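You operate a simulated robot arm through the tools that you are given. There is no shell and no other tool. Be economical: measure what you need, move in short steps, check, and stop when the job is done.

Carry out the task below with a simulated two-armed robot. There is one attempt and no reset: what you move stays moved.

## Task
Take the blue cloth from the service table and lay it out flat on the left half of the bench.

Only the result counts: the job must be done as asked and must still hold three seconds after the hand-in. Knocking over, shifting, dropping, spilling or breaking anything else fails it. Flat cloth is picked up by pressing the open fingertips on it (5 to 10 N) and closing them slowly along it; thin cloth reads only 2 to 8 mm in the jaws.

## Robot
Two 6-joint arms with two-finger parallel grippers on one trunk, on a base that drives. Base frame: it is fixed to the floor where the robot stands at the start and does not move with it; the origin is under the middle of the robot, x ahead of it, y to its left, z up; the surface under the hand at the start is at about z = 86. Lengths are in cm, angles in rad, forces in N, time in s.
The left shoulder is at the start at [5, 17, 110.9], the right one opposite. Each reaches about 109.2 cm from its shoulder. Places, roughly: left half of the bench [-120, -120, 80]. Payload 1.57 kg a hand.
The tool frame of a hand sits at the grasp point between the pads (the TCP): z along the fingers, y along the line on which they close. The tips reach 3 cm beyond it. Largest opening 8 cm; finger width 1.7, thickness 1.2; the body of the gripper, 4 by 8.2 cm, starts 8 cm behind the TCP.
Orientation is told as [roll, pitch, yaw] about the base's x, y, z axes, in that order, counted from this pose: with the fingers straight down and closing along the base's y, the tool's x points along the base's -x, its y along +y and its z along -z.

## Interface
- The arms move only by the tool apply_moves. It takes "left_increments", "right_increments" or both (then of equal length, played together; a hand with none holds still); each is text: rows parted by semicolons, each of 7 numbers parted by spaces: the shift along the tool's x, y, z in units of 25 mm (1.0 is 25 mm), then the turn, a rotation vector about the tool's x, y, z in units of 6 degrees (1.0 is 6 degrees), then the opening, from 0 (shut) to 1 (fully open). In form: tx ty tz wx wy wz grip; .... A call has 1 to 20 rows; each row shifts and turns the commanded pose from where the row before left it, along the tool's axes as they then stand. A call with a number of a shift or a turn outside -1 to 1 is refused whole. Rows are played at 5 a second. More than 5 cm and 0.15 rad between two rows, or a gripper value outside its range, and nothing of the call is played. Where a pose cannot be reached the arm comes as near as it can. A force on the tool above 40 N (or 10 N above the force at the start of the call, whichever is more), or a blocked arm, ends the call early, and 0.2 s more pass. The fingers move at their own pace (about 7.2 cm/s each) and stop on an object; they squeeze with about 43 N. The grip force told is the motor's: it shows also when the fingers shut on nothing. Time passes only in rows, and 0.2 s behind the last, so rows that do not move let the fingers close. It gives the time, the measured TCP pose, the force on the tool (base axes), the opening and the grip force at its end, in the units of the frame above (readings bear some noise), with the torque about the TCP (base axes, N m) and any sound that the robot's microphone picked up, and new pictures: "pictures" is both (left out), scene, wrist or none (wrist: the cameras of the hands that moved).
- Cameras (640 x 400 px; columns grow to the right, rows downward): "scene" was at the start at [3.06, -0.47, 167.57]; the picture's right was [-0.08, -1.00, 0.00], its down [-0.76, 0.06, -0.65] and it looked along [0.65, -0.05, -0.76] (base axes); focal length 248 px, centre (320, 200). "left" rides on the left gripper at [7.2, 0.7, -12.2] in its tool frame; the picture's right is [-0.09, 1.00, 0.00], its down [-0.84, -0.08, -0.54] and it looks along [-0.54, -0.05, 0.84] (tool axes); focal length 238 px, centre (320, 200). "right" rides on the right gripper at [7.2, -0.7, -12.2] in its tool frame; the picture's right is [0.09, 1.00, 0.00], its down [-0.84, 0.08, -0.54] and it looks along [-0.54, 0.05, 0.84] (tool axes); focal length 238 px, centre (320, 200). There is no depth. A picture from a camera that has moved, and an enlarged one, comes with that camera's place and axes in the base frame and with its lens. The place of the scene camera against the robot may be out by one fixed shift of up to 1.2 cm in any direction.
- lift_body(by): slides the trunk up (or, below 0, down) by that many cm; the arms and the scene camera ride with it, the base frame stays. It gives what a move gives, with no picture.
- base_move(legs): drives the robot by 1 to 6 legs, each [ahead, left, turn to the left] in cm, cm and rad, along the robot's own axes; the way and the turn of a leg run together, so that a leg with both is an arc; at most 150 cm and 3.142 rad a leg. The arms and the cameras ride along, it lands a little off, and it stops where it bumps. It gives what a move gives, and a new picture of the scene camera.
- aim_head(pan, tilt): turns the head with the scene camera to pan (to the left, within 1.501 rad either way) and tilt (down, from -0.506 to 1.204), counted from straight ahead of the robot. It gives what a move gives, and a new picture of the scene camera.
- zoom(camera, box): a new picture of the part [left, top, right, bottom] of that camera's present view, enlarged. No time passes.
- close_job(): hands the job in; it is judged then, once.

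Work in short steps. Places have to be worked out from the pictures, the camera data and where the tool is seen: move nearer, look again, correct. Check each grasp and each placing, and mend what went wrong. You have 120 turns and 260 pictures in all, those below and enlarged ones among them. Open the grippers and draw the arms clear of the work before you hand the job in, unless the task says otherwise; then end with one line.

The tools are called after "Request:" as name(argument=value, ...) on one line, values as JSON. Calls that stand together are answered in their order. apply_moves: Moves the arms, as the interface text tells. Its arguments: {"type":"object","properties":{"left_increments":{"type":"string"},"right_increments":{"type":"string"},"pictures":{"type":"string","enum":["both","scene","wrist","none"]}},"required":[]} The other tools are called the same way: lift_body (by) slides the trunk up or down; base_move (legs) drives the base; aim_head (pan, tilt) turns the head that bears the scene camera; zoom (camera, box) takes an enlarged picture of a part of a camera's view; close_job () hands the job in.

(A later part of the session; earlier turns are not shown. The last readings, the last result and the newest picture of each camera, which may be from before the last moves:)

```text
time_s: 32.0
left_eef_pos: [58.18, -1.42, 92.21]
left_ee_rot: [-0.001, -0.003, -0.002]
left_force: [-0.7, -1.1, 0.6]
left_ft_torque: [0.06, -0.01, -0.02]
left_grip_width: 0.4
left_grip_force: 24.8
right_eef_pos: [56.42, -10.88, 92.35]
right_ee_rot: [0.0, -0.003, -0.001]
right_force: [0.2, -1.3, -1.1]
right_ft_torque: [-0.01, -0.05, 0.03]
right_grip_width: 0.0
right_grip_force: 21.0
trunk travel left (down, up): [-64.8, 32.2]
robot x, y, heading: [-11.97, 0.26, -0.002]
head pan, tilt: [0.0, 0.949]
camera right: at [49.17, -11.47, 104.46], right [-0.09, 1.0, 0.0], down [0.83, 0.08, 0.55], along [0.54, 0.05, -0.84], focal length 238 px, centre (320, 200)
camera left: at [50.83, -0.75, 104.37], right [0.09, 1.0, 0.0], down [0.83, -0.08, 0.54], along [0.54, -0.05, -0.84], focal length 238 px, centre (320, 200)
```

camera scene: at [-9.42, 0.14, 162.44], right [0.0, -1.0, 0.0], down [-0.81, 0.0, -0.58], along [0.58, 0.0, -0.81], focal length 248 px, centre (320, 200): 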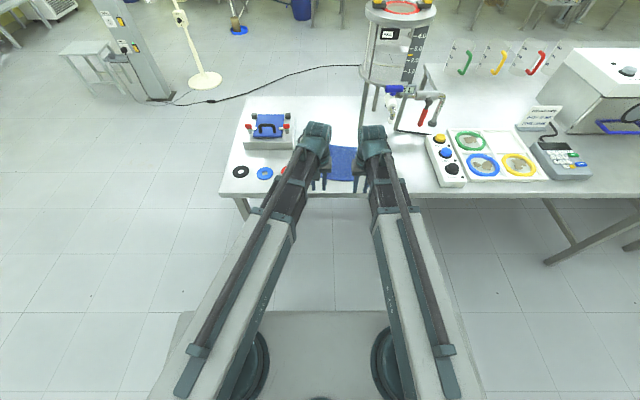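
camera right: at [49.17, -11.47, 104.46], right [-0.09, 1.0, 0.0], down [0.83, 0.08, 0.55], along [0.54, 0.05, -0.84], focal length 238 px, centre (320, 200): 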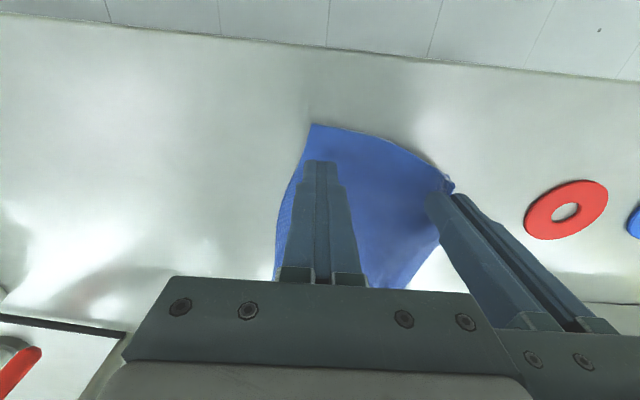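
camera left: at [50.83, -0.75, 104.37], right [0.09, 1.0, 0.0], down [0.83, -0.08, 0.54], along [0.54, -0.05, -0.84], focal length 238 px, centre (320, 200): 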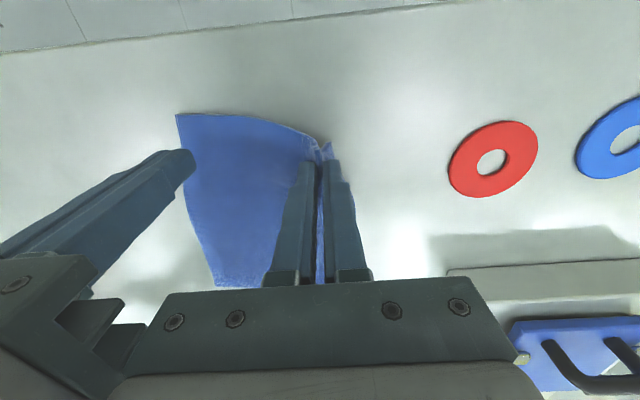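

Only the left hand holds; the right was too near the edge. I'll lower, release, lift again, and re-measure before regrasping deeper.

Request:
lift_body(by=-2.6)

Request:
apply_moves(left_increments="0 0 0 0 0 0 0.15; 0 0 0 0 0 0 0.35; 0 0 0 0 0 0 0.35", right_increments="0 0 0 0 0 0 0.1; 0 0 0 0 0 0 0.35; 0 0 0 0 0 0 0.35", pictures="none")

Request:
lift_body(by=3)

Request:
apply_moves(left_increments="0.6 0.4 0 0 0 0 0.4", right_increments="0.4 -0.8 0 0 0 0 0.4", pictures="wrist")

```text
time_s: 32.8
left_eef_pos: [58.12, -1.59, 89.72]
left_ee_rot: [0.0, -0.002, 0.0]
left_force: [0.3, -0.3, 0.8]
left_ft_torque: [0.01, 0.0, -0.02]
left_grip_width: 0.36
left_grip_force: 24.7
right_eef_pos: [56.49, -10.85, 89.76]
right_ee_rot: [0.001, -0.007, -0.003]
right_force: [0.1, 0.2, 1.1]
right_ft_torque: [-0.04, -0.03, 0.01]
right_grip_width: 0.0
right_grip_force: 20.9
trunk travel left (down, up): [-62.2, 34.8]
robot x, y, heading: [-11.75, -0.08, -0.006]
head pan, tilt: [0.0, 0.949]
```

```text
time_s: 33.6
left_eef_pos: [58.1, -1.52, 89.59]
left_ee_rot: [-0.001, -0.002, -0.001]
left_force: [0.5, 0.0, 0.2]
left_ft_torque: [-0.03, 0.02, -0.01]
left_grip_width: 2.82
left_grip_force: 0.1
right_eef_pos: [56.4, -10.98, 89.7]
right_ee_rot: [0.0, -0.002, -0.002]
right_force: [0.3, -0.4, 0.3]
right_ft_torque: [0.0, 0.02, 0.0]
right_grip_width: 2.79
right_grip_force: 0.2
trunk travel left (down, up): [-62.2, 34.8]
robot x, y, heading: [-12.44, -0.04, -0.002]
head pan, tilt: [0.0, 0.949]
```

```text
time_s: 34.3
left_eef_pos: [58.11, -1.49, 92.7]
left_ee_rot: [0.0, -0.004, -0.002]
left_force: [0.1, -1.0, -0.6]
left_ft_torque: [0.02, 0.0, 0.02]
left_grip_width: 2.8
left_grip_force: 0.0
right_eef_pos: [56.49, -11.04, 92.74]
right_ee_rot: [-0.002, -0.004, -0.001]
right_force: [0.1, -0.7, -0.3]
right_ft_torque: [0.0, 0.01, -0.01]
right_grip_width: 2.79
right_grip_force: 0.1
trunk travel left (down, up): [-65.2, 31.8]
robot x, y, heading: [-12.0, -0.05, 0.0]
head pan, tilt: [0.0, 0.949]
```

```text
time_s: 34.7
left_eef_pos: [56.68, -0.35, 92.7]
left_ee_rot: [0.0, -0.002, -0.001]
left_force: [-0.7, -0.7, -0.1]
left_ft_torque: [-0.01, -0.02, 0.0]
left_grip_width: 3.2
left_grip_force: 0.1
right_eef_pos: [55.41, -12.98, 92.74]
right_ee_rot: [-0.001, -0.005, -0.003]
right_force: [-0.6, 0.1, -0.5]
right_ft_torque: [0.02, -0.01, 0.02]
right_grip_width: 3.19
right_grip_force: 0.3
trunk travel left (down, up): [-65.2, 31.8]
robot x, y, heading: [-11.98, 0.12, -0.005]
head pan, tilt: [0.0, 0.949]
camera right: at [48.1, -13.49, 104.88], right [-0.09, 1.0, 0.0], down [0.83, 0.08, 0.55], along [0.54, 0.05, -0.84], focal length 238 px, centre (320, 200)
camera left: at [49.3, 0.26, 104.78], right [0.09, 1.0, 0.0], down [0.83, -0.08, 0.54], along [0.54, -0.05, -0.84], focal length 238 px, centre (320, 200)
```

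right: 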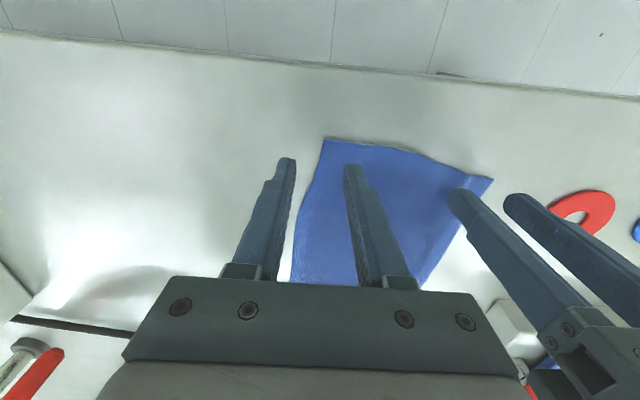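
left: 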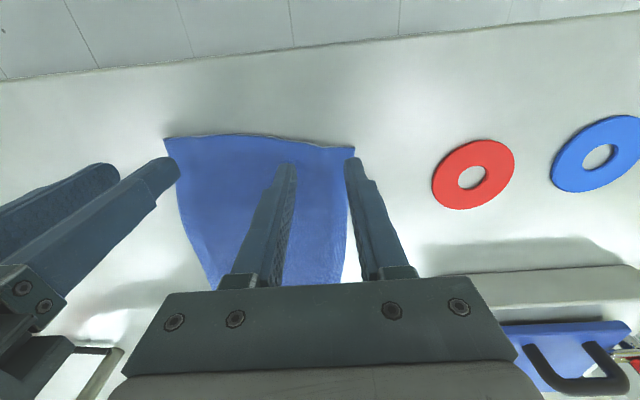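

The corners are now near (56.4, 2.4) and (54.3, -12.7). I'll place the jaws 1.6 cm inside the near edge and press.

Request:
apply_moves(left_increments="-0.184 -0.07 0 0 0 0 0.35; -0.184 -0.07 0 0 0 0 0.35; 0 0 0 0 0 0 0.35", right_increments="-0.2 0.636 0 0 0 0 0.35; -0.2 0.636 0 0 0 0 0.35; 0 0 0 0 0 0 0.35", pictures="none")

Request:
lift_body(by=-3.35)

Request:
apply_moves(left_increments="0 0 0 0 0 0 0.35", right_increments="0 0 0 0 0 0 0.35", pictures="wrist")

```text
time_s: 35.5
left_eef_pos: [57.53, -0.93, 92.62]
left_ee_rot: [0.001, -0.004, -0.001]
left_force: [-0.3, -0.5, -0.4]
left_ft_torque: [-0.03, -0.02, 0.04]
left_grip_width: 2.79
left_grip_force: 0.0
right_eef_pos: [56.47, -9.85, 92.65]
right_ee_rot: [-0.001, -0.003, -0.001]
right_force: [0.8, -1.2, -1.1]
right_ft_torque: [0.01, 0.03, -0.02]
right_grip_width: 2.83
right_grip_force: 0.0
trunk travel left (down, up): [-65.2, 31.8]
robot x, y, heading: [-12.06, -0.13, -0.0]
head pan, tilt: [0.0, 0.949]
```

```text
time_s: 36.3
left_eef_pos: [57.47, -0.78, 89.38]
left_ee_rot: [0.0, -0.003, -0.003]
left_force: [-0.1, -0.2, 4.9]
left_ft_torque: [-0.03, 0.0, -0.03]
left_grip_width: 2.8
left_grip_force: 0.2
right_eef_pos: [56.37, -9.73, 89.35]
right_ee_rot: [0.001, -0.006, -0.002]
right_force: [0.5, 0.1, 5.6]
right_ft_torque: [-0.05, 0.0, 0.01]
right_grip_width: 2.78
right_grip_force: 0.0
trunk travel left (down, up): [-61.8, 35.2]
robot x, y, heading: [-12.07, -0.11, -0.005]
head pan, tilt: [0.0, 0.949]
```

```text
time_s: 36.7
left_eef_pos: [57.49, -0.71, 89.4]
left_ee_rot: [-0.001, -0.004, -0.002]
left_force: [-0.9, -0.3, 5.3]
left_ft_torque: [0.0, 0.02, -0.01]
left_grip_width: 2.78
left_grip_force: 0.0
right_eef_pos: [56.33, -9.71, 89.28]
right_ee_rot: [0.001, -0.005, -0.002]
right_force: [-0.7, 0.9, 5.4]
right_ft_torque: [-0.03, 0.04, 0.0]
right_grip_width: 2.83
right_grip_force: 0.0
trunk travel left (down, up): [-61.8, 35.2]
robot x, y, heading: [-11.86, 0.28, -0.0]
head pan, tilt: [0.0, 0.949]
camera right: at [49.14, -10.32, 101.56], right [-0.09, 1.0, 0.0], down [0.83, 0.08, 0.55], along [0.54, 0.05, -0.84], focal length 238 px, centre (320, 200)
camera left: at [50.16, -0.1, 101.47], right [0.09, 1.0, 0.0], down [0.83, -0.08, 0.55], along [0.54, -0.05, -0.84], focal length 238 px, centre (320, 200)
```

right: 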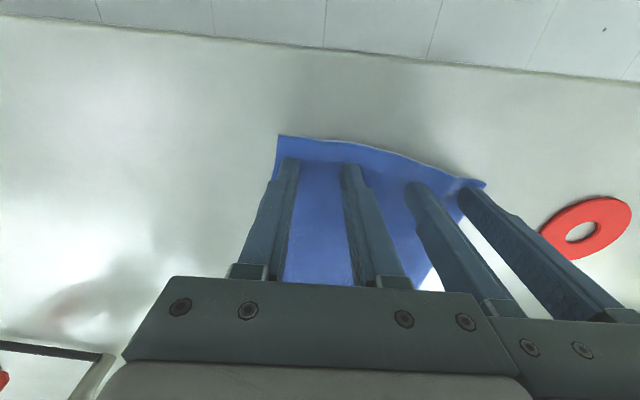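
left: 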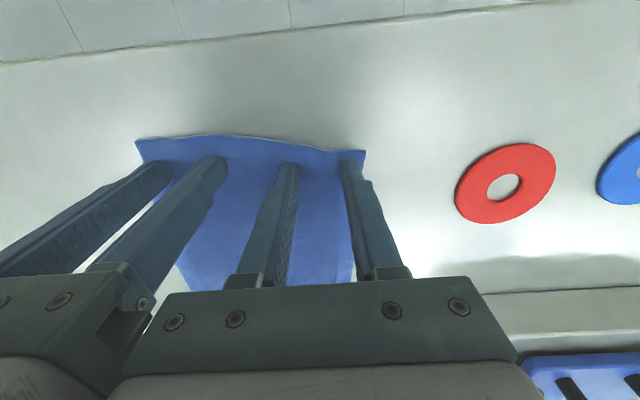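

The cloth sits well under all four fingertips. I'll add 1 mm of press and then close.

Request:
lift_body(by=-0.1)

Request:
apply_moves(left_increments="0 0 0 0 0 0 0.32; 0 0 0 0 0 0 0.29; 0 0 0 0 0 0 0.26; 0 0 0 0 0 0 0.23; 0 0 0 0 0 0 0.2; 0 0 0 0 0 0 0.17; 0 0 0 0 0 0 0.14; 0 0 0 0 0 0 0.12; 0 0 0 0 0 0 0.1; 0 0 0 0 0 0 0.08; 0 0 0 0 0 0 0.06; 0 0 0 0 0 0 0.04; 0 0 0 0 0 0 0.02; 0 0 0 0 0 0 0; 0 0 0 0 0 0 0; 0 0 0 0 0 0 0", right_increments="0 0 0 0 0 0 0.32; 0 0 0 0 0 0 0.29; 0 0 0 0 0 0 0.26; 0 0 0 0 0 0 0.23; 0 0 0 0 0 0 0.2; 0 0 0 0 0 0 0.17; 0 0 0 0 0 0 0.14; 0 0 0 0 0 0 0.12; 0 0 0 0 0 0 0.1; 0 0 0 0 0 0 0.08; 0 0 0 0 0 0 0.06; 0 0 0 0 0 0 0.04; 0 0 0 0 0 0 0.02; 0 0 0 0 0 0 0; 0 0 0 0 0 0 0; 0 0 0 0 0 0 0", pictures="wrist")

```text
time_s: 37.2
left_eef_pos: [57.37, -0.98, 89.43]
left_ee_rot: [0.0, -0.005, 0.0]
left_force: [0.5, 0.2, 9.8]
left_ft_torque: [-0.03, -0.01, 0.01]
left_grip_width: 2.79
left_grip_force: 0.1
right_eef_pos: [56.39, -9.82, 89.28]
right_ee_rot: [0.0, -0.005, -0.001]
right_force: [0.2, -0.3, 10.2]
right_ft_torque: [0.0, -0.03, 0.0]
right_grip_width: 2.81
right_grip_force: 0.0
trunk travel left (down, up): [-61.7, 35.3]
robot x, y, heading: [-11.77, 0.08, 0.001]
head pan, tilt: [0.0, 0.949]
```

```text
time_s: 40.6
left_eef_pos: [57.34, -0.86, 89.31]
left_ee_rot: [-0.005, -0.004, -0.003]
left_force: [-1.5, -18.4, 9.3]
left_ft_torque: [-0.53, 0.1, 0.02]
left_grip_width: 0.44
left_grip_force: 24.8
right_eef_pos: [56.39, -9.71, 89.33]
right_ee_rot: [0.003, -0.005, -0.001]
right_force: [1.5, 19.1, 11.8]
right_ft_torque: [0.5, -0.08, -0.05]
right_grip_width: 0.41
right_grip_force: 24.9
trunk travel left (down, up): [-61.7, 35.3]
robot x, y, heading: [-12.18, 0.02, -0.005]
head pan, tilt: [0.0, 0.949]
camera right: at [49.1, -10.26, 101.5], right [-0.09, 1.0, 0.0], down [0.83, 0.08, 0.55], along [0.54, 0.05, -0.84], focal length 238 px, centre (320, 200)
camera left: at [50.1, -0.16, 101.41], right [0.09, 1.0, 0.0], down [0.83, -0.08, 0.55], along [0.54, -0.05, -0.84], focal length 238 px, centre (320, 200)
```

right: 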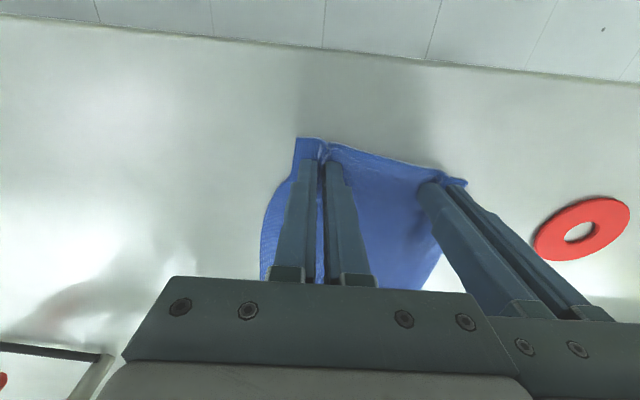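
left: 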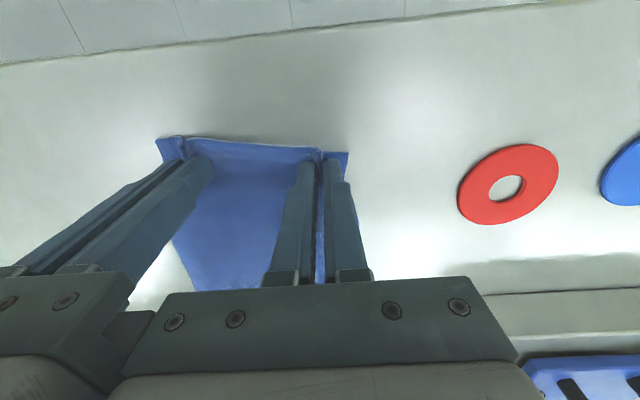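

Both jaws now read about 4 mm with cloth in each, and it is stretched between them by 19 N. I'll ease the tension slightly and lift 6 cm.

Request:
apply_moves(left_increments="0 -0.05 0 0 0 0 0; 0 0 0 0 0 0 0", right_increments="0 0.05 0 0 0 0 0; 0 0 0 0 0 0 0", pictures="none")

Request:
lift_body(by=6)

Request:
apply_moves(left_increments="0 0 0 0 0 0 0", right_increments="0 0 0 0 0 0 0", pictures="wrist")

```text
time_s: 41.2
left_eef_pos: [57.47, -1.04, 89.27]
left_ee_rot: [-0.001, -0.004, 0.0]
left_force: [-2.3, -14.2, 9.6]
left_ft_torque: [-0.46, 0.06, 0.01]
left_grip_width: 0.41
left_grip_force: 25.0
right_eef_pos: [56.33, -9.63, 89.26]
right_ee_rot: [0.0, -0.005, -0.002]
right_force: [4.0, 13.7, 12.2]
right_ft_torque: [0.45, -0.14, -0.03]
right_grip_width: 0.37
right_grip_force: 25.0
trunk travel left (down, up): [-61.7, 35.3]
robot x, y, heading: [-12.43, -0.01, 0.001]
head pan, tilt: [0.0, 0.949]
```

```text
time_s: 42.2
left_eef_pos: [57.39, -1.11, 95.17]
left_ee_rot: [-0.001, -0.003, -0.002]
left_force: [-1.8, -13.9, -0.6]
left_ft_torque: [-0.4, 0.05, 0.04]
left_grip_width: 0.4
left_grip_force: 24.9
right_eef_pos: [56.46, -9.71, 95.26]
right_ee_rot: [0.0, -0.003, -0.001]
right_force: [1.8, 14.1, 0.1]
right_ft_torque: [0.4, -0.05, -0.07]
right_grip_width: 0.41
right_grip_force: 24.7
trunk travel left (down, up): [-67.7, 29.3]
robot x, y, heading: [-11.92, -0.08, 0.002]
head pan, tilt: [0.0, 0.949]
```

```text
time_s: 42.6
left_eef_pos: [57.63, -1.15, 95.23]
left_ee_rot: [-0.002, -0.004, -0.001]
left_force: [-0.3, -13.6, -0.2]
left_ft_torque: [-0.43, 0.07, 0.02]
left_grip_width: 0.42
left_grip_force: 24.6
right_eef_pos: [56.47, -9.7, 95.25]
right_ee_rot: [0.001, -0.003, -0.001]
right_force: [1.3, 13.5, -0.1]
right_ft_torque: [0.4, -0.04, -0.03]
right_grip_width: 0.41
right_grip_force: 24.7
trunk travel left (down, up): [-67.7, 29.3]
robot x, y, heading: [-12.16, 0.15, 0.003]
head pan, tilt: [0.0, 0.949]
camera right: at [49.21, -10.2, 107.41], right [-0.09, 1.0, 0.0], down [0.83, 0.08, 0.55], along [0.54, 0.05, -0.84], focal length 238 px, centre (320, 200)
camera left: at [50.23, -0.24, 107.32], right [0.09, 1.0, 0.0], down [0.83, -0.08, 0.54], along [0.54, -0.05, -0.84], focal length 238 px, centre (320, 200)
```

right: 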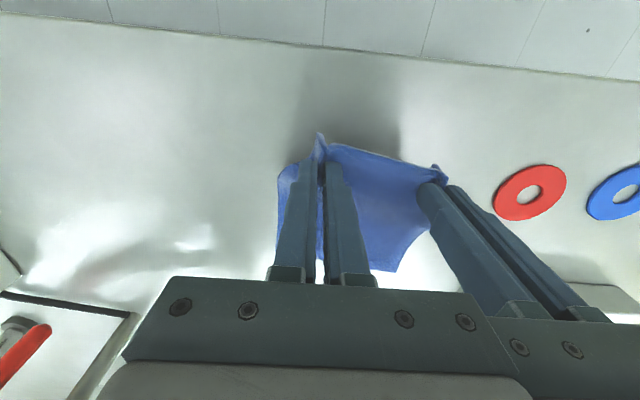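
left: 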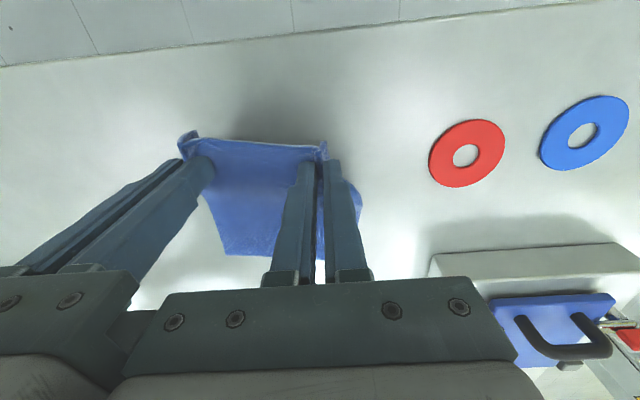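

Both corners came up and are held firmly. I'll lift 20 cm so the hem clears the table, then back away from it.

Request:
lift_body(by=20)

Request:
base_move(legs=[[-40, 0, 0]])

```text
time_s: 44.8
left_eef_pos: [57.47, -1.09, 115.1]
left_ee_rot: [-0.003, -0.003, -0.002]
left_force: [-1.5, -13.8, -1.3]
left_ft_torque: [-0.42, 0.05, -0.06]
left_grip_width: 0.43
left_grip_force: 24.3
right_eef_pos: [56.49, -9.63, 115.2]
right_ee_rot: [0.001, -0.002, -0.001]
right_force: [2.0, 13.2, -0.7]
right_ft_torque: [0.42, -0.07, -0.05]
right_grip_width: 0.39
right_grip_force: 24.9
trunk travel left (down, up): [-87.7, 9.3]
robot x, y, heading: [-11.68, -0.05, -0.003]
head pan, tilt: [0.0, 0.949]
```

```text
time_s: 47.3
left_eef_pos: [17.34, -0.84, 115.24]
left_ee_rot: [-0.003, -0.003, -0.001]
left_force: [-1.3, -13.1, -0.3]
left_ft_torque: [-0.44, 0.08, 0.01]
left_grip_width: 0.4
left_grip_force: 25.0
right_eef_pos: [16.18, -9.57, 115.24]
right_ee_rot: [0.0, -0.006, -0.001]
right_force: [3.1, 12.7, 0.0]
right_ft_torque: [0.43, -0.07, -0.02]
right_grip_width: 0.39
right_grip_force: 24.7
trunk travel left (down, up): [-87.7, 9.3]
robot x, y, heading: [-52.32, -0.06, -0.002]
head pan, tilt: [0.0, 0.949]
camera scene: at [-49.68, 0.16, 182.3], right [0.0, -1.0, 0.0], down [-0.81, 0.0, -0.58], along [0.58, 0.0, -0.81], focal length 248 px, centre (320, 200)
```

scene: 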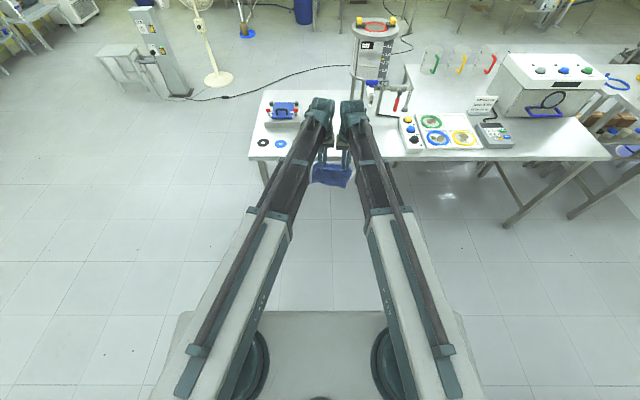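

Cloth hangs securely from both hands and clears the table. I'll drive to the middle of the aisle, turn to face -y, and look to the right at the bench.

Request:
base_move(legs=[[35, 0, 0], [0, 0, -1.571]])

Request:
aim_head(pan=-1.1, tilt=0.6)

```text
time_s: 53.4
left_eef_pos: [-18.66, -69.53, 115.17]
left_ee_rot: [-0.002, -0.002, -1.574]
left_force: [-11.2, 1.0, -0.8]
left_ft_torque: [0.02, 0.37, 0.07]
left_grip_width: 0.41
left_grip_force: 24.9
right_eef_pos: [-27.19, -68.43, 115.12]
right_ee_rot: [0.0, -0.003, -1.575]
right_force: [11.8, -1.7, -0.2]
right_ft_torque: [-0.01, -0.39, 0.08]
right_grip_width: 0.4
right_grip_force: 24.2
trunk travel left (down, up): [-87.7, 9.3]
robot x, y, heading: [-17.41, 0.05, -1.579]
head pan, tilt: [0.0, 0.949]
camera scene: at [-18.01, -3.15, 182.29], right [-1.0, 0.0, 0.0], down [0.0, 0.81, -0.58], along [0.0, -0.58, -0.81], focal length 248 px, centre (320, 200)
```

scene: 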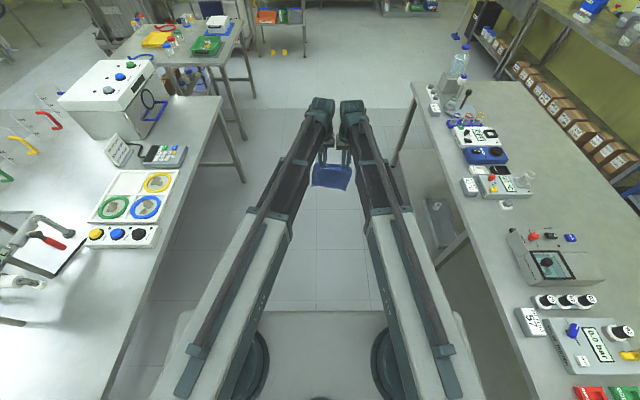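

```text
time_s: 54.7
left_eef_pos: [-18.5, -69.42, 115.2]
left_ee_rot: [-0.002, -0.002, -1.577]
left_force: [-9.6, 1.0, 0.6]
left_ft_torque: [-0.02, 0.28, 0.06]
left_grip_width: 0.4
left_grip_force: 24.6
right_eef_pos: [-27.15, -68.46, 115.21]
right_ee_rot: [0.0, -0.005, -1.574]
right_force: [9.3, -0.5, 0.3]
right_ft_torque: [0.0, -0.29, 0.08]
right_grip_width: 0.39
right_grip_force: 25.3
trunk travel left (down, up): [-87.7, 9.3]
robot x, y, heading: [-17.53, -0.03, -1.579]
head pan, tilt: [-1.1, 0.6]
camera scene: at [-25.84, 0.13, 185.13], right [-0.45, 0.89, 0.0], down [0.5, 0.25, -0.82], along [-0.74, -0.37, -0.57], focal length 248 px, centre (320, 200)
```

scene: 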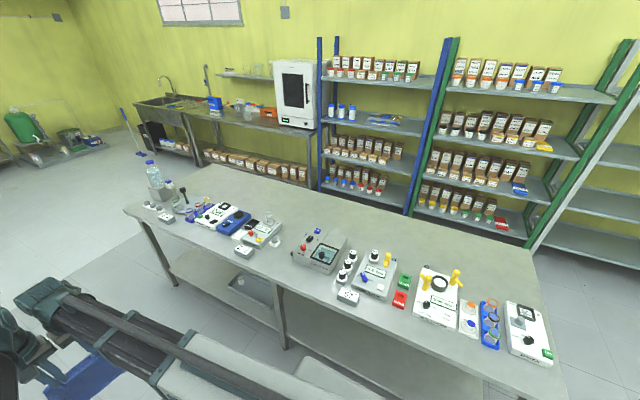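

The bench instruments stand along its near edge and the back strip, about x -130 to -165, is empty. The arms run low over the surface, so I'll come in from the bench's left end, where that strip is clear. I'll drive down the aisle first.

Request:
aim_head(pan=0, tilt=0.5)

Request:
base_move(legs=[[120, 0, 0]])

```text
time_s: 56.0
left_eef_pos: [-18.54, -69.48, 115.22]
left_ee_rot: [-0.004, -0.004, -1.576]
left_force: [-10.3, 0.5, -0.2]
left_ft_torque: [-0.01, 0.34, 0.08]
left_grip_width: 0.37
left_grip_force: 24.6
right_eef_pos: [-27.22, -68.49, 115.19]
right_ee_rot: [-0.001, -0.005, -1.575]
right_force: [10.1, -0.6, -0.3]
right_ft_torque: [-0.02, -0.33, 0.04]
right_grip_width: 0.42
right_grip_force: 24.9
trunk travel left (down, up): [-87.7, 9.3]
robot x, y, heading: [-17.28, 0.33, -1.575]
head pan, tilt: [0.0, 0.499]
camera scene: at [-18.0, -4.98, 186.04], right [-1.0, 0.01, 0.0], down [0.0, 0.48, -0.88], along [0.0, -0.88, -0.48], focal length 248 px, centre (320, 200)
```

scene: 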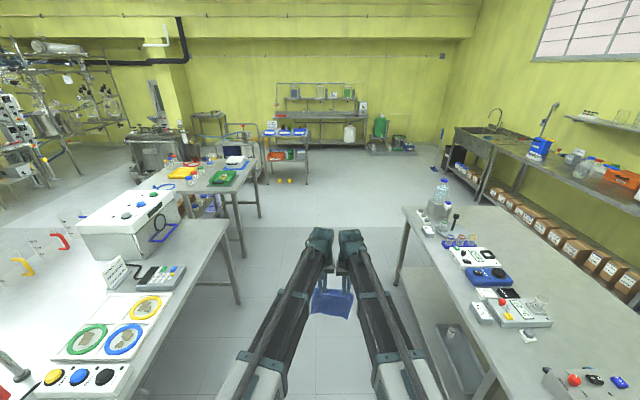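

```text
time_s: 62.1
left_eef_pos: [-18.17, -189.99, 115.2]
left_ee_rot: [-0.003, -0.003, -1.567]
left_force: [-10.9, 0.7, 0.5]
left_ft_torque: [0.02, 0.33, 0.08]
left_grip_width: 0.41
left_grip_force: 24.9
right_eef_pos: [-26.71, -188.94, 115.25]
right_ee_rot: [0.0, -0.004, -1.566]
right_force: [10.2, -0.8, 0.0]
right_ft_torque: [-0.02, -0.35, 0.0]
right_grip_width: 0.42
right_grip_force: 24.8
trunk travel left (down, up): [-87.7, 9.3]
robot x, y, heading: [-17.44, -120.39, -1.569]
head pan, tilt: [0.0, 0.499]
camera scene: at [-18.05, -125.46, 186.04], right [-1.0, 0.0, 0.0], down [0.0, 0.48, -0.88], along [0.0, -0.88, -0.48], focal length 248 px, centre (320, 200)
```

scene: 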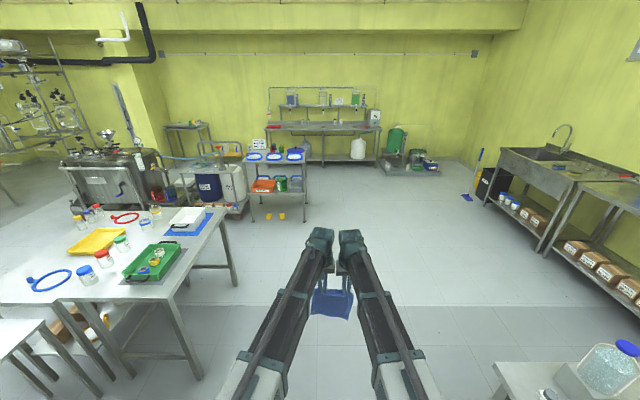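

The floor ahead and to the right is open. I'll drive on to about y -270, strafe right to x about -150, then look.

Request:
base_move(legs=[[150, 0, 0], [0, -133, 0]])

```text
time_s: 75.8
left_eef_pos: [-152.31, -337.7, 115.29]
left_ee_rot: [-0.001, -0.003, -1.578]
left_force: [-9.2, 1.4, 0.7]
left_ft_torque: [0.01, 0.33, 0.08]
left_grip_width: 0.39
left_grip_force: 24.7
right_eef_pos: [-160.89, -336.45, 115.02]
right_ee_rot: [0.002, -0.007, -1.575]
right_force: [10.2, -0.3, 0.2]
right_ft_torque: [-0.04, -0.34, 0.05]
right_grip_width: 0.39
right_grip_force: 24.4
trunk travel left (down, up): [-87.7, 9.3]
robot x, y, heading: [-150.89, -268.34, -1.583]
head pan, tilt: [0.0, 0.499]
camera scene: at [-151.63, -273.02, 186.04], right [-1.0, 0.01, 0.0], down [0.0, 0.48, -0.88], along [-0.01, -0.88, -0.48], focal length 248 px, centre (320, 200)
```

scene: 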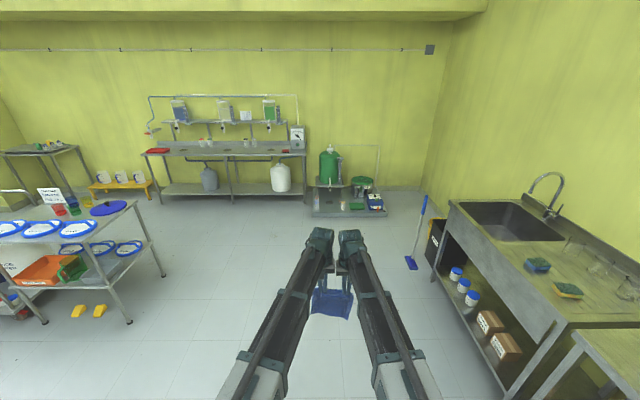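

There is plenty of room. I'll turn left by half a turn, which sweeps the arms over open floor, to face the bench end.

Request:
base_move(legs=[[0, 0, 1.571], [0, 0, 1.571]])

Request:
aim_head(pan=0, tilt=0.6)

```text
time_s: 83.8
left_eef_pos: [-149.42, -198.53, 115.25]
left_ee_rot: [-0.002, -0.004, 1.564]
left_force: [11.1, -1.9, -0.7]
left_ft_torque: [-0.08, -0.33, -0.06]
left_grip_width: 0.39
left_grip_force: 25.1
right_eef_pos: [-141.03, -199.59, 115.27]
right_ee_rot: [0.001, -0.006, 1.566]
right_force: [-10.7, 1.4, 0.1]
right_ft_torque: [0.04, 0.36, -0.11]
right_grip_width: 0.32
right_grip_force: 23.8
trunk travel left (down, up): [-87.7, 9.3]
robot x, y, heading: [-150.64, -268.12, 1.564]
head pan, tilt: [0.0, 0.499]
camera scene: at [-151.53, -262.79, 186.04], right [1.0, -0.01, 0.0], down [0.0, -0.48, -0.88], along [0.01, 0.88, -0.48], focal length 248 px, centre (320, 200)
```

scene: 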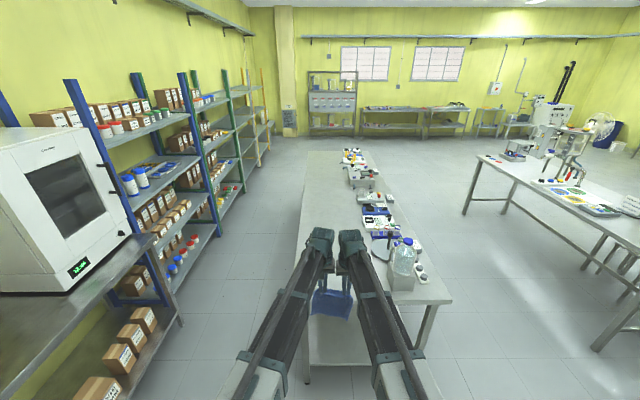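

```text
time_s: 84.5
left_eef_pos: [-149.43, -198.54, 115.14]
left_ee_rot: [-0.003, -0.004, 1.563]
left_force: [7.7, -1.0, -0.7]
left_ft_torque: [-0.03, -0.22, -0.04]
left_grip_width: 0.37
left_grip_force: 24.2
right_eef_pos: [-141.0, -199.56, 115.16]
right_ee_rot: [0.001, -0.006, 1.565]
right_force: [-7.9, 1.2, -0.2]
right_ft_torque: [0.03, 0.24, -0.11]
right_grip_width: 0.35
right_grip_force: 24.4
trunk travel left (down, up): [-87.7, 9.3]
robot x, y, heading: [-151.0, -267.82, 1.568]
head pan, tilt: [0.0, 0.6]
camera scene: at [-151.51, -263.05, 185.14], right [1.0, -0.01, 0.0], down [0.0, -0.56, -0.83], along [0.0, 0.83, -0.56], focal length 248 px, centre (320, 200)
```

scene: 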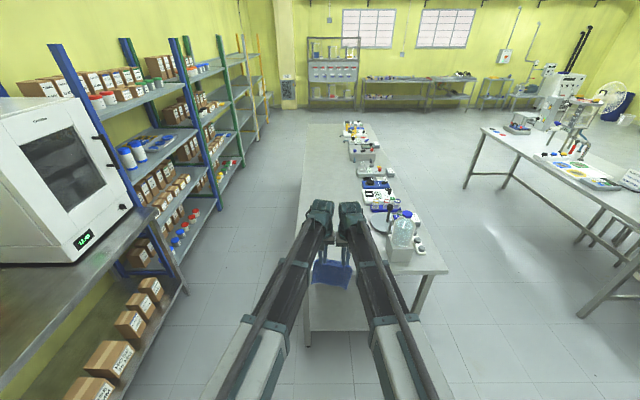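

The strip from x = -161 to -118 is free, and my hands are centred at x = -145. I'll drive ahead 33 cm, leaving the base short of the bench end, then extend the arms the rest of the way.

Request:
base_move(legs=[[33, 0, 0]])

Request:
apply_moves(left_increments="-0.8 0 0 0 0 0 0; -0.8 0 0 0 0 0 0; -0.8 0 0 0 0 0 0; -0.8 0 0 0 0 0 0; -0.8 0 0 0 0 0 0; -0.8 0 0 0 0 0 0; -0.8 0 0 0 0 0 0; -0.8 0 0 0 0 0 0; -0.8 0 0 0 0 0 0; -0.8 0 0 0 0 0 0; -0.8 0 0 0 0 0 0; -0.8 0 0 0 0 0 0; 0 0 0 0 0 0 0", right_increments="-0.8 0 0 0 0 0 0; -0.8 0 0 0 0 0 0; -0.8 0 0 0 0 0 0; -0.8 0 0 0 0 0 0; -0.8 0 0 0 0 0 0; -0.8 0 0 0 0 0 0; -0.8 0 0 0 0 0 0; -0.8 0 0 0 0 0 0; -0.8 0 0 0 0 0 0; -0.8 0 0 0 0 0 0; -0.8 0 0 0 0 0 0; -0.8 0 0 0 0 0 0; 0 0 0 0 0 0 0")

```text
time_s: 86.7
left_eef_pos: [-149.3, -165.26, 115.18]
left_ee_rot: [-0.004, -0.003, 1.563]
left_force: [9.3, -2.2, 0.6]
left_ft_torque: [-0.08, -0.35, -0.01]
left_grip_width: 0.37
left_grip_force: 24.8
right_eef_pos: [-140.75, -166.3, 115.11]
right_ee_rot: [0.0, -0.003, 1.566]
right_force: [-9.5, 2.0, 0.4]
right_ft_torque: [-0.01, 0.29, -0.12]
right_grip_width: 0.38
right_grip_force: 24.5
trunk travel left (down, up): [-87.7, 9.3]
robot x, y, heading: [-150.55, -234.61, 1.564]
head pan, tilt: [0.0, 0.6]
camera scene: at [-151.31, -229.69, 185.13], right [1.0, -0.01, 0.0], down [0.0, -0.57, -0.82], along [0.01, 0.82, -0.57], focal length 248 px, centre (320, 200)
```

scene: 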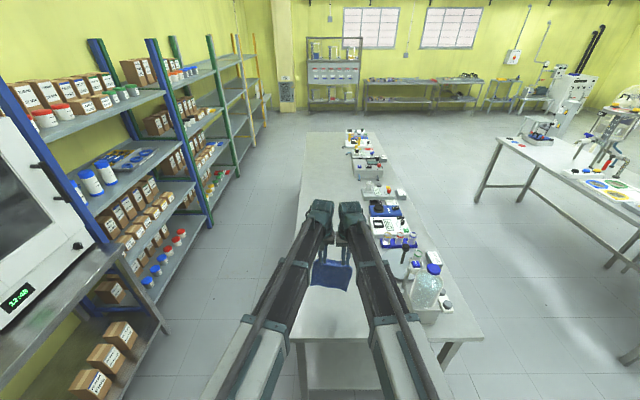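

```text
time_s: 89.5
left_eef_pos: [-149.35, -144.28, 115.27]
left_ee_rot: [-0.004, -0.006, 1.561]
left_force: [15.9, 3.0, 0.1]
left_ft_torque: [0.07, -0.49, 0.02]
left_grip_width: 0.38
left_grip_force: 24.5
left hand out of reach, approached as far as the arm can: row 11, 12
right_eef_pos: [-140.65, -143.03, 115.25]
right_ee_rot: [0.004, -0.007, 1.566]
right_force: [-16.3, -3.6, -0.6]
right_ft_torque: [-0.08, 0.5, -0.09]
right_grip_width: 0.37
right_grip_force: 24.5
right hand out of reach, approached as far as the arm can: row 12
trunk travel left (down, up): [-87.7, 9.3]
robot x, y, heading: [-150.44, -234.51, 1.561]
head pan, tilt: [0.0, 0.6]
camera scene: at [-151.29, -229.84, 185.14], right [1.0, -0.01, 0.0], down [0.0, -0.56, -0.83], along [0.01, 0.83, -0.56], focal length 248 px, centre (320, 200)
camera right: at [-140.0, -150.02, 127.39], right [-1.0, -0.09, 0.0], down [-0.07, 0.83, 0.55], along [-0.05, 0.55, -0.84], focal length 238 px, centre (320, 200)
camera left: at [-150.16, -151.47, 127.31], right [-0.99, 0.1, 0.0], down [0.08, 0.83, 0.55], along [0.06, 0.54, -0.84], focal length 238 px, centre (320, 200)
```

scene: 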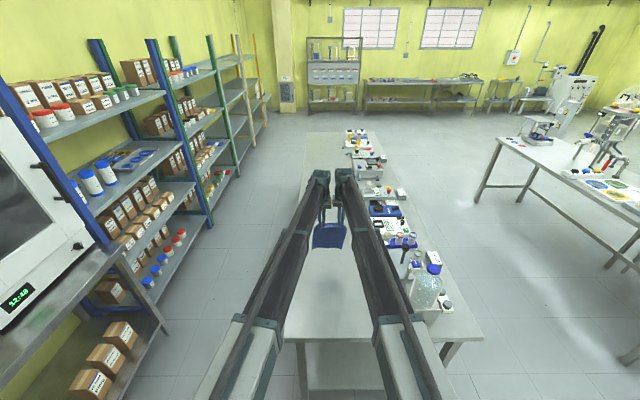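
right: 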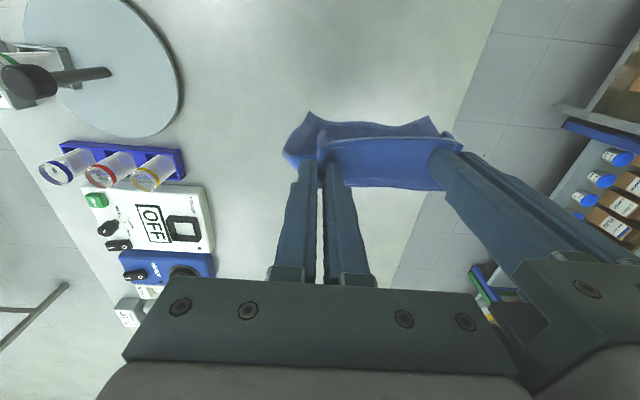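
left: 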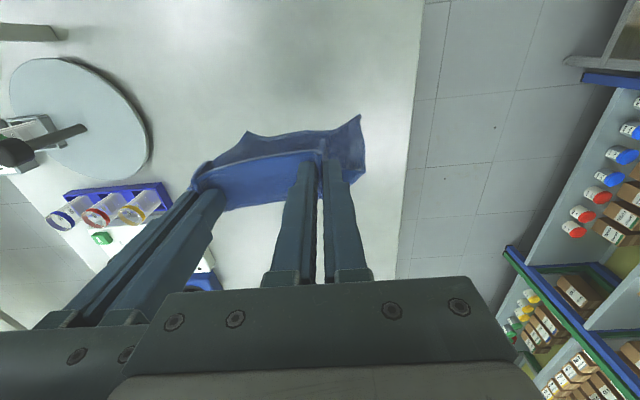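

The hands are over the clear strip and the right one has got about 2.3 cm ahead of the cloth's natural skew. I'll bring it back and lower 12 cm so the hem nears the bench.

Request:
apply_moves(left_increments="0 0 0 0 0 0 0; 0 0 0 0 0 0 0; 0 0 0 0 0 0 0", right_increments="0.45 0 0 0 0 0 0; 0.45 0 0 0 0 0 0; 0 0 0 0 0 0 0", pictures="none")

Request:
lift_body(by=-12)

Request:
apply_moves(left_increments="0 0 0 0 0 0 0", right_increments="0 0 0 0 0 0 0", pictures="both")

```text
time_s: 90.3
left_eef_pos: [-149.44, -144.44, 115.24]
left_ee_rot: [-0.006, -0.004, 1.563]
left_force: [18.7, -1.9, 0.3]
left_ft_torque: [-0.07, -0.57, -0.04]
left_grip_width: 0.39
left_grip_force: 25.0
right_eef_pos: [-140.6, -145.11, 115.11]
right_ee_rot: [0.003, -0.005, 1.565]
right_force: [-17.5, 1.5, -0.4]
right_ft_torque: [0.09, 0.58, -0.12]
right_grip_width: 0.39
right_grip_force: 24.8
trunk travel left (down, up): [-87.7, 9.3]
robot x, y, heading: [-150.45, -234.63, 1.563]
head pan, tilt: [0.0, 0.6]
```

```text
time_s: 91.8
left_eef_pos: [-149.48, -144.3, 103.17]
left_ee_rot: [-0.007, -0.005, 1.564]
left_force: [19.6, -2.2, 0.1]
left_ft_torque: [-0.05, -0.63, -0.04]
left_grip_width: 0.38
left_grip_force: 24.7
right_eef_pos: [-140.52, -145.0, 103.28]
right_ee_rot: [0.005, -0.005, 1.566]
right_force: [-20.0, 2.5, -0.8]
right_ft_torque: [0.07, 0.61, -0.14]
right_grip_width: 0.37
right_grip_force: 25.1
trunk travel left (down, up): [-75.7, 21.3]
robot x, y, heading: [-150.46, -234.88, 1.565]
head pan, tilt: [0.0, 0.6]
```

```text
time_s: 92.2
left_eef_pos: [-149.4, -144.35, 103.26]
left_ee_rot: [-0.008, -0.003, 1.564]
left_force: [19.1, -1.9, 0.1]
left_ft_torque: [-0.1, -0.61, 0.0]
left_grip_width: 0.39
left_grip_force: 24.5
right_eef_pos: [-140.61, -145.18, 103.16]
right_ee_rot: [0.006, -0.005, 1.565]
right_force: [-18.7, 2.7, -0.4]
right_ft_torque: [0.1, 0.6, -0.13]
right_grip_width: 0.37
right_grip_force: 24.7
trunk travel left (down, up): [-75.7, 21.3]
robot x, y, heading: [-150.55, -234.71, 1.566]
head pan, tilt: [0.0, 0.6]
camera scene: at [-151.31, -229.83, 173.14], right [1.0, -0.01, 0.0], down [0.0, -0.56, -0.83], along [0.01, 0.82, -0.56], focal length 248 px, centre (320, 200)
camera right: at [-139.93, -152.2, 115.41], right [-1.0, -0.09, 0.0], down [-0.07, 0.83, 0.55], along [-0.05, 0.54, -0.84], focal length 238 px, centre (320, 200)
camera left: at [-150.23, -151.49, 115.32], right [-0.99, 0.1, -0.01], down [0.08, 0.83, 0.55], along [0.06, 0.54, -0.84], focal length 238 px, centre (320, 200)
```

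scene: 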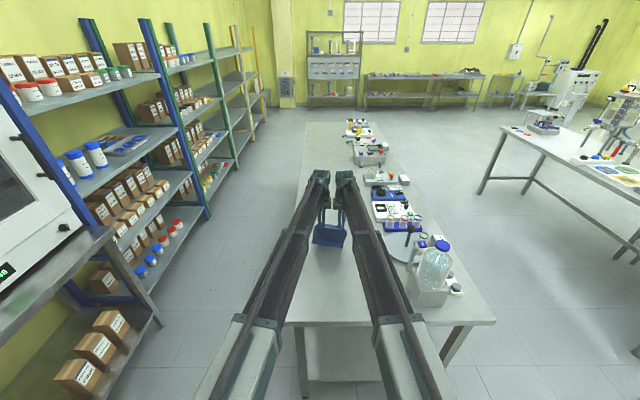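
right: 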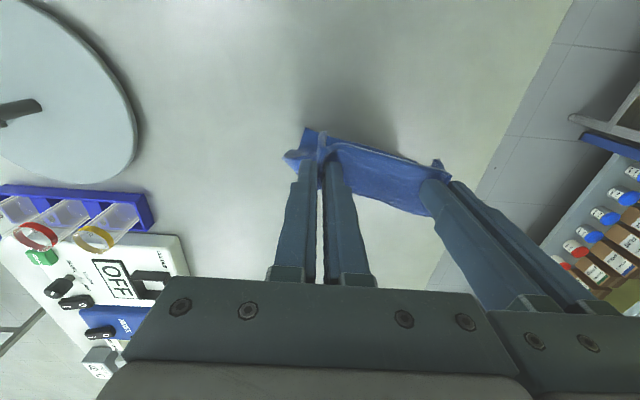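
left: 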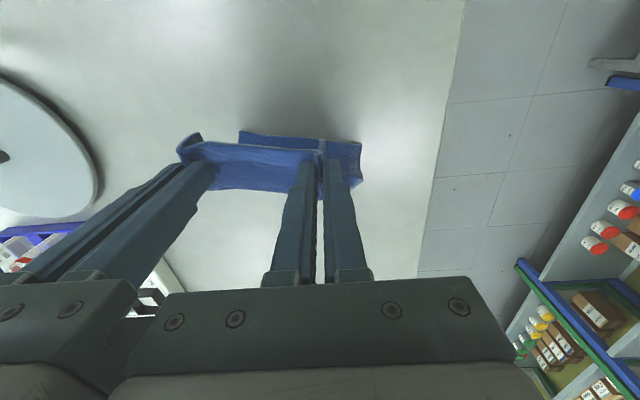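

The tension is back to 19 N from the skew change, so I'll ease the hands together slightly. Then I'll lower 2 cm, which should bring the hem to the bench.

Request:
apply_moves(left_increments="0 -0.06 0 0 0 0 0; 0 0 0 0 0 0 0", right_increments="0 0.06 0 0 0 0 0; 0 0 0 0 0 0 0", pictures="none")

Request:
lift_body(by=-2.5)

Request:
zoom(camera="scene", box=[270, 180, 390, 255])

```text
time_s: 92.8
left_eef_pos: [-149.36, -144.42, 103.25]
left_ee_rot: [-0.005, -0.004, 1.565]
left_force: [15.3, -2.2, 0.4]
left_ft_torque: [-0.06, -0.47, -0.05]
left_grip_width: 0.4
left_grip_force: 24.4
right_eef_pos: [-140.69, -145.03, 103.19]
right_ee_rot: [0.002, -0.005, 1.566]
right_force: [-15.2, 1.5, -0.1]
right_ft_torque: [0.05, 0.48, -0.13]
right_grip_width: 0.37
right_grip_force: 24.7
trunk travel left (down, up): [-75.7, 21.3]
robot x, y, heading: [-150.46, -235.05, 1.568]
head pan, tilt: [0.0, 0.6]
```

```text
time_s: 93.5
left_eef_pos: [-149.33, -144.24, 100.76]
left_ee_rot: [-0.003, -0.004, 1.563]
left_force: [14.3, -2.1, -0.2]
left_ft_torque: [-0.06, -0.43, -0.05]
left_grip_width: 0.38
left_grip_force: 24.4
right_eef_pos: [-140.7, -144.97, 100.88]
right_ee_rot: [0.001, -0.005, 1.566]
right_force: [-14.1, 1.6, -0.2]
right_ft_torque: [0.07, 0.47, -0.12]
right_grip_width: 0.38
right_grip_force: 24.5
trunk travel left (down, up): [-73.2, 23.8]
robot x, y, heading: [-150.71, -234.75, 1.567]
head pan, tilt: [0.0, 0.6]
```

```text
5.33 times, centred on (330, 218) of scene
camera zoom: at [-151.31, -229.86, 170.63], right [1.0, -0.01, 0.0], down [0.0, -0.56, -0.83], along [0.01, 0.83, -0.56], focal length 1322 px, centre (267, 107)
```

zoom: 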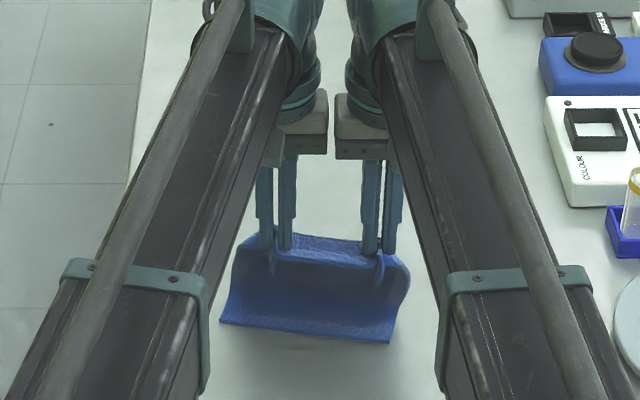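

This view shows the hem hanging square but still above the bench. I'll lower 3 cm more and look again.

Request:
lift_body(by=-3)

Request:
zoom(camera="scene", box=[270, 200, 390, 275])

```text
time_s: 94.2
left_eef_pos: [-149.28, -144.45, 97.65]
left_ee_rot: [-0.004, -0.005, 1.563]
left_force: [13.2, -1.4, 0.2]
left_ft_torque: [-0.06, -0.46, -0.07]
left_grip_width: 0.39
left_grip_force: 24.2
right_eef_pos: [-140.76, -145.22, 97.71]
right_ee_rot: [0.0, -0.004, 1.566]
right_force: [-13.5, 2.1, 0.4]
right_ft_torque: [0.05, 0.4, -0.13]
right_grip_width: 0.35
right_grip_force: 24.5
trunk travel left (down, up): [-70.2, 26.8]
robot x, y, heading: [-151.08, -234.88, 1.563]
head pan, tilt: [0.0, 0.6]
```

```text
5.33 times, centred on (330, 238) of scene
camera zoom: at [-151.31, -229.86, 167.63], right [1.0, -0.01, 0.0], down [0.0, -0.56, -0.83], along [0.01, 0.83, -0.56], focal length 1322 px, centre (267, 0)
```

zoom: 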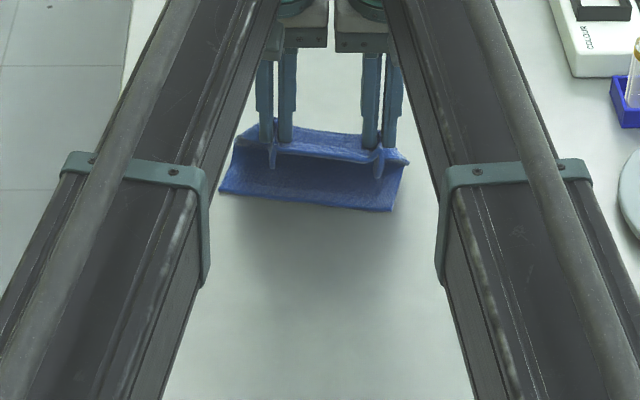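

Comparing the two views, the hem seems already to rest on the bench at about y = -140.5, far side of the hands, with the bench at z about 85.5. So I'll draw both hands back toward the robot 9 cm to pay the cloth out.

Request:
apply_moves(left_increments="0.4 0 0 0 0 0 0; 0.4 0 0 0 0 0 0; 0.4 0 0 0 0 0 0; 0.4 0 0 0 0 0 0; 0.4 0 0 0 0 0 0; 0.4 0 0 0 0 0 0; 0.4 0 0 0 0 0 0; 0.4 0 0 0 0 0 0; 0.4 0 0 0 0 0 0; 0 0 0 0 0 0 0", right_increments="0.4 0 0 0 0 0 0; 0.4 0 0 0 0 0 0; 0.4 0 0 0 0 0 0; 0.4 0 0 0 0 0 0; 0.4 0 0 0 0 0 0; 0.4 0 0 0 0 0 0; 0.4 0 0 0 0 0 0; 0.4 0 0 0 0 0 0; 0.4 0 0 0 0 0 0; 0 0 0 0 0 0 0", pictures="wrist")

Request:
zoom(camera="scene", box=[270, 200, 390, 275])

```text
time_s: 96.4
left_eef_pos: [-149.31, -153.28, 97.84]
left_ee_rot: [-0.003, -0.005, 1.565]
left_force: [13.5, -1.3, -0.6]
left_ft_torque: [-0.08, -0.44, -0.02]
left_grip_width: 0.35
left_grip_force: 24.7
right_eef_pos: [-140.69, -154.17, 97.64]
right_ee_rot: [0.003, -0.006, 1.564]
right_force: [-13.9, 1.8, 0.5]
right_ft_torque: [0.06, 0.45, -0.09]
right_grip_width: 0.36
right_grip_force: 24.9
trunk travel left (down, up): [-70.2, 26.8]
robot x, y, heading: [-150.94, -234.78, 1.566]
head pan, tilt: [0.0, 0.6]
camera right: at [-140.07, -161.15, 109.9], right [-1.0, -0.09, 0.0], down [-0.07, 0.83, 0.55], along [-0.05, 0.54, -0.84], focal length 238 px, centre (320, 200)
camera left: at [-150.16, -160.52, 109.8], right [-0.99, 0.1, 0.0], down [0.08, 0.83, 0.55], along [0.06, 0.54, -0.84], focal length 238 px, centre (320, 200)
```

right: 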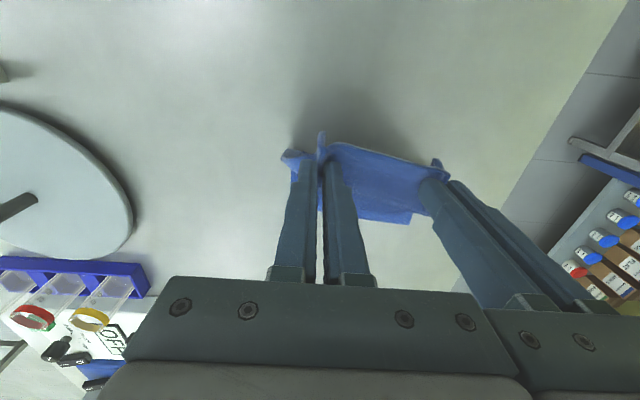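
left: 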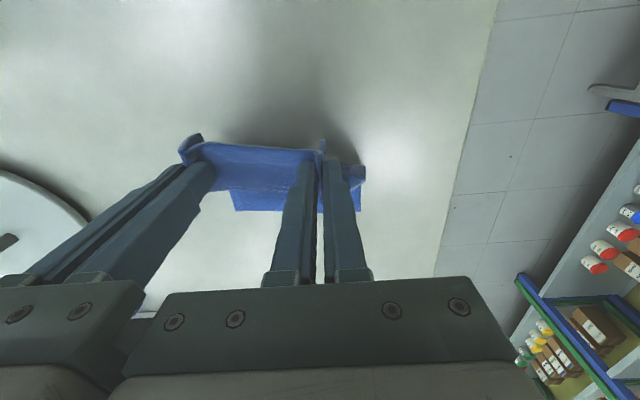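

```text
5.33 times, centred on (330, 238) of scene
camera zoom: at [-151.31, -229.82, 167.63], right [1.0, -0.01, 0.0], down [0.0, -0.57, -0.82], along [0.01, 0.82, -0.57], focal length 1322 px, centre (267, 0)
```

zoom: 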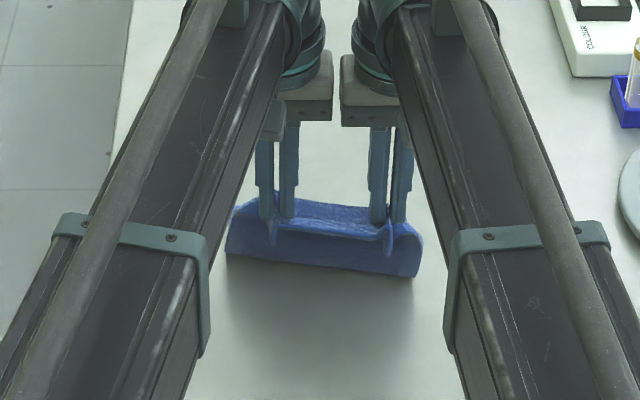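

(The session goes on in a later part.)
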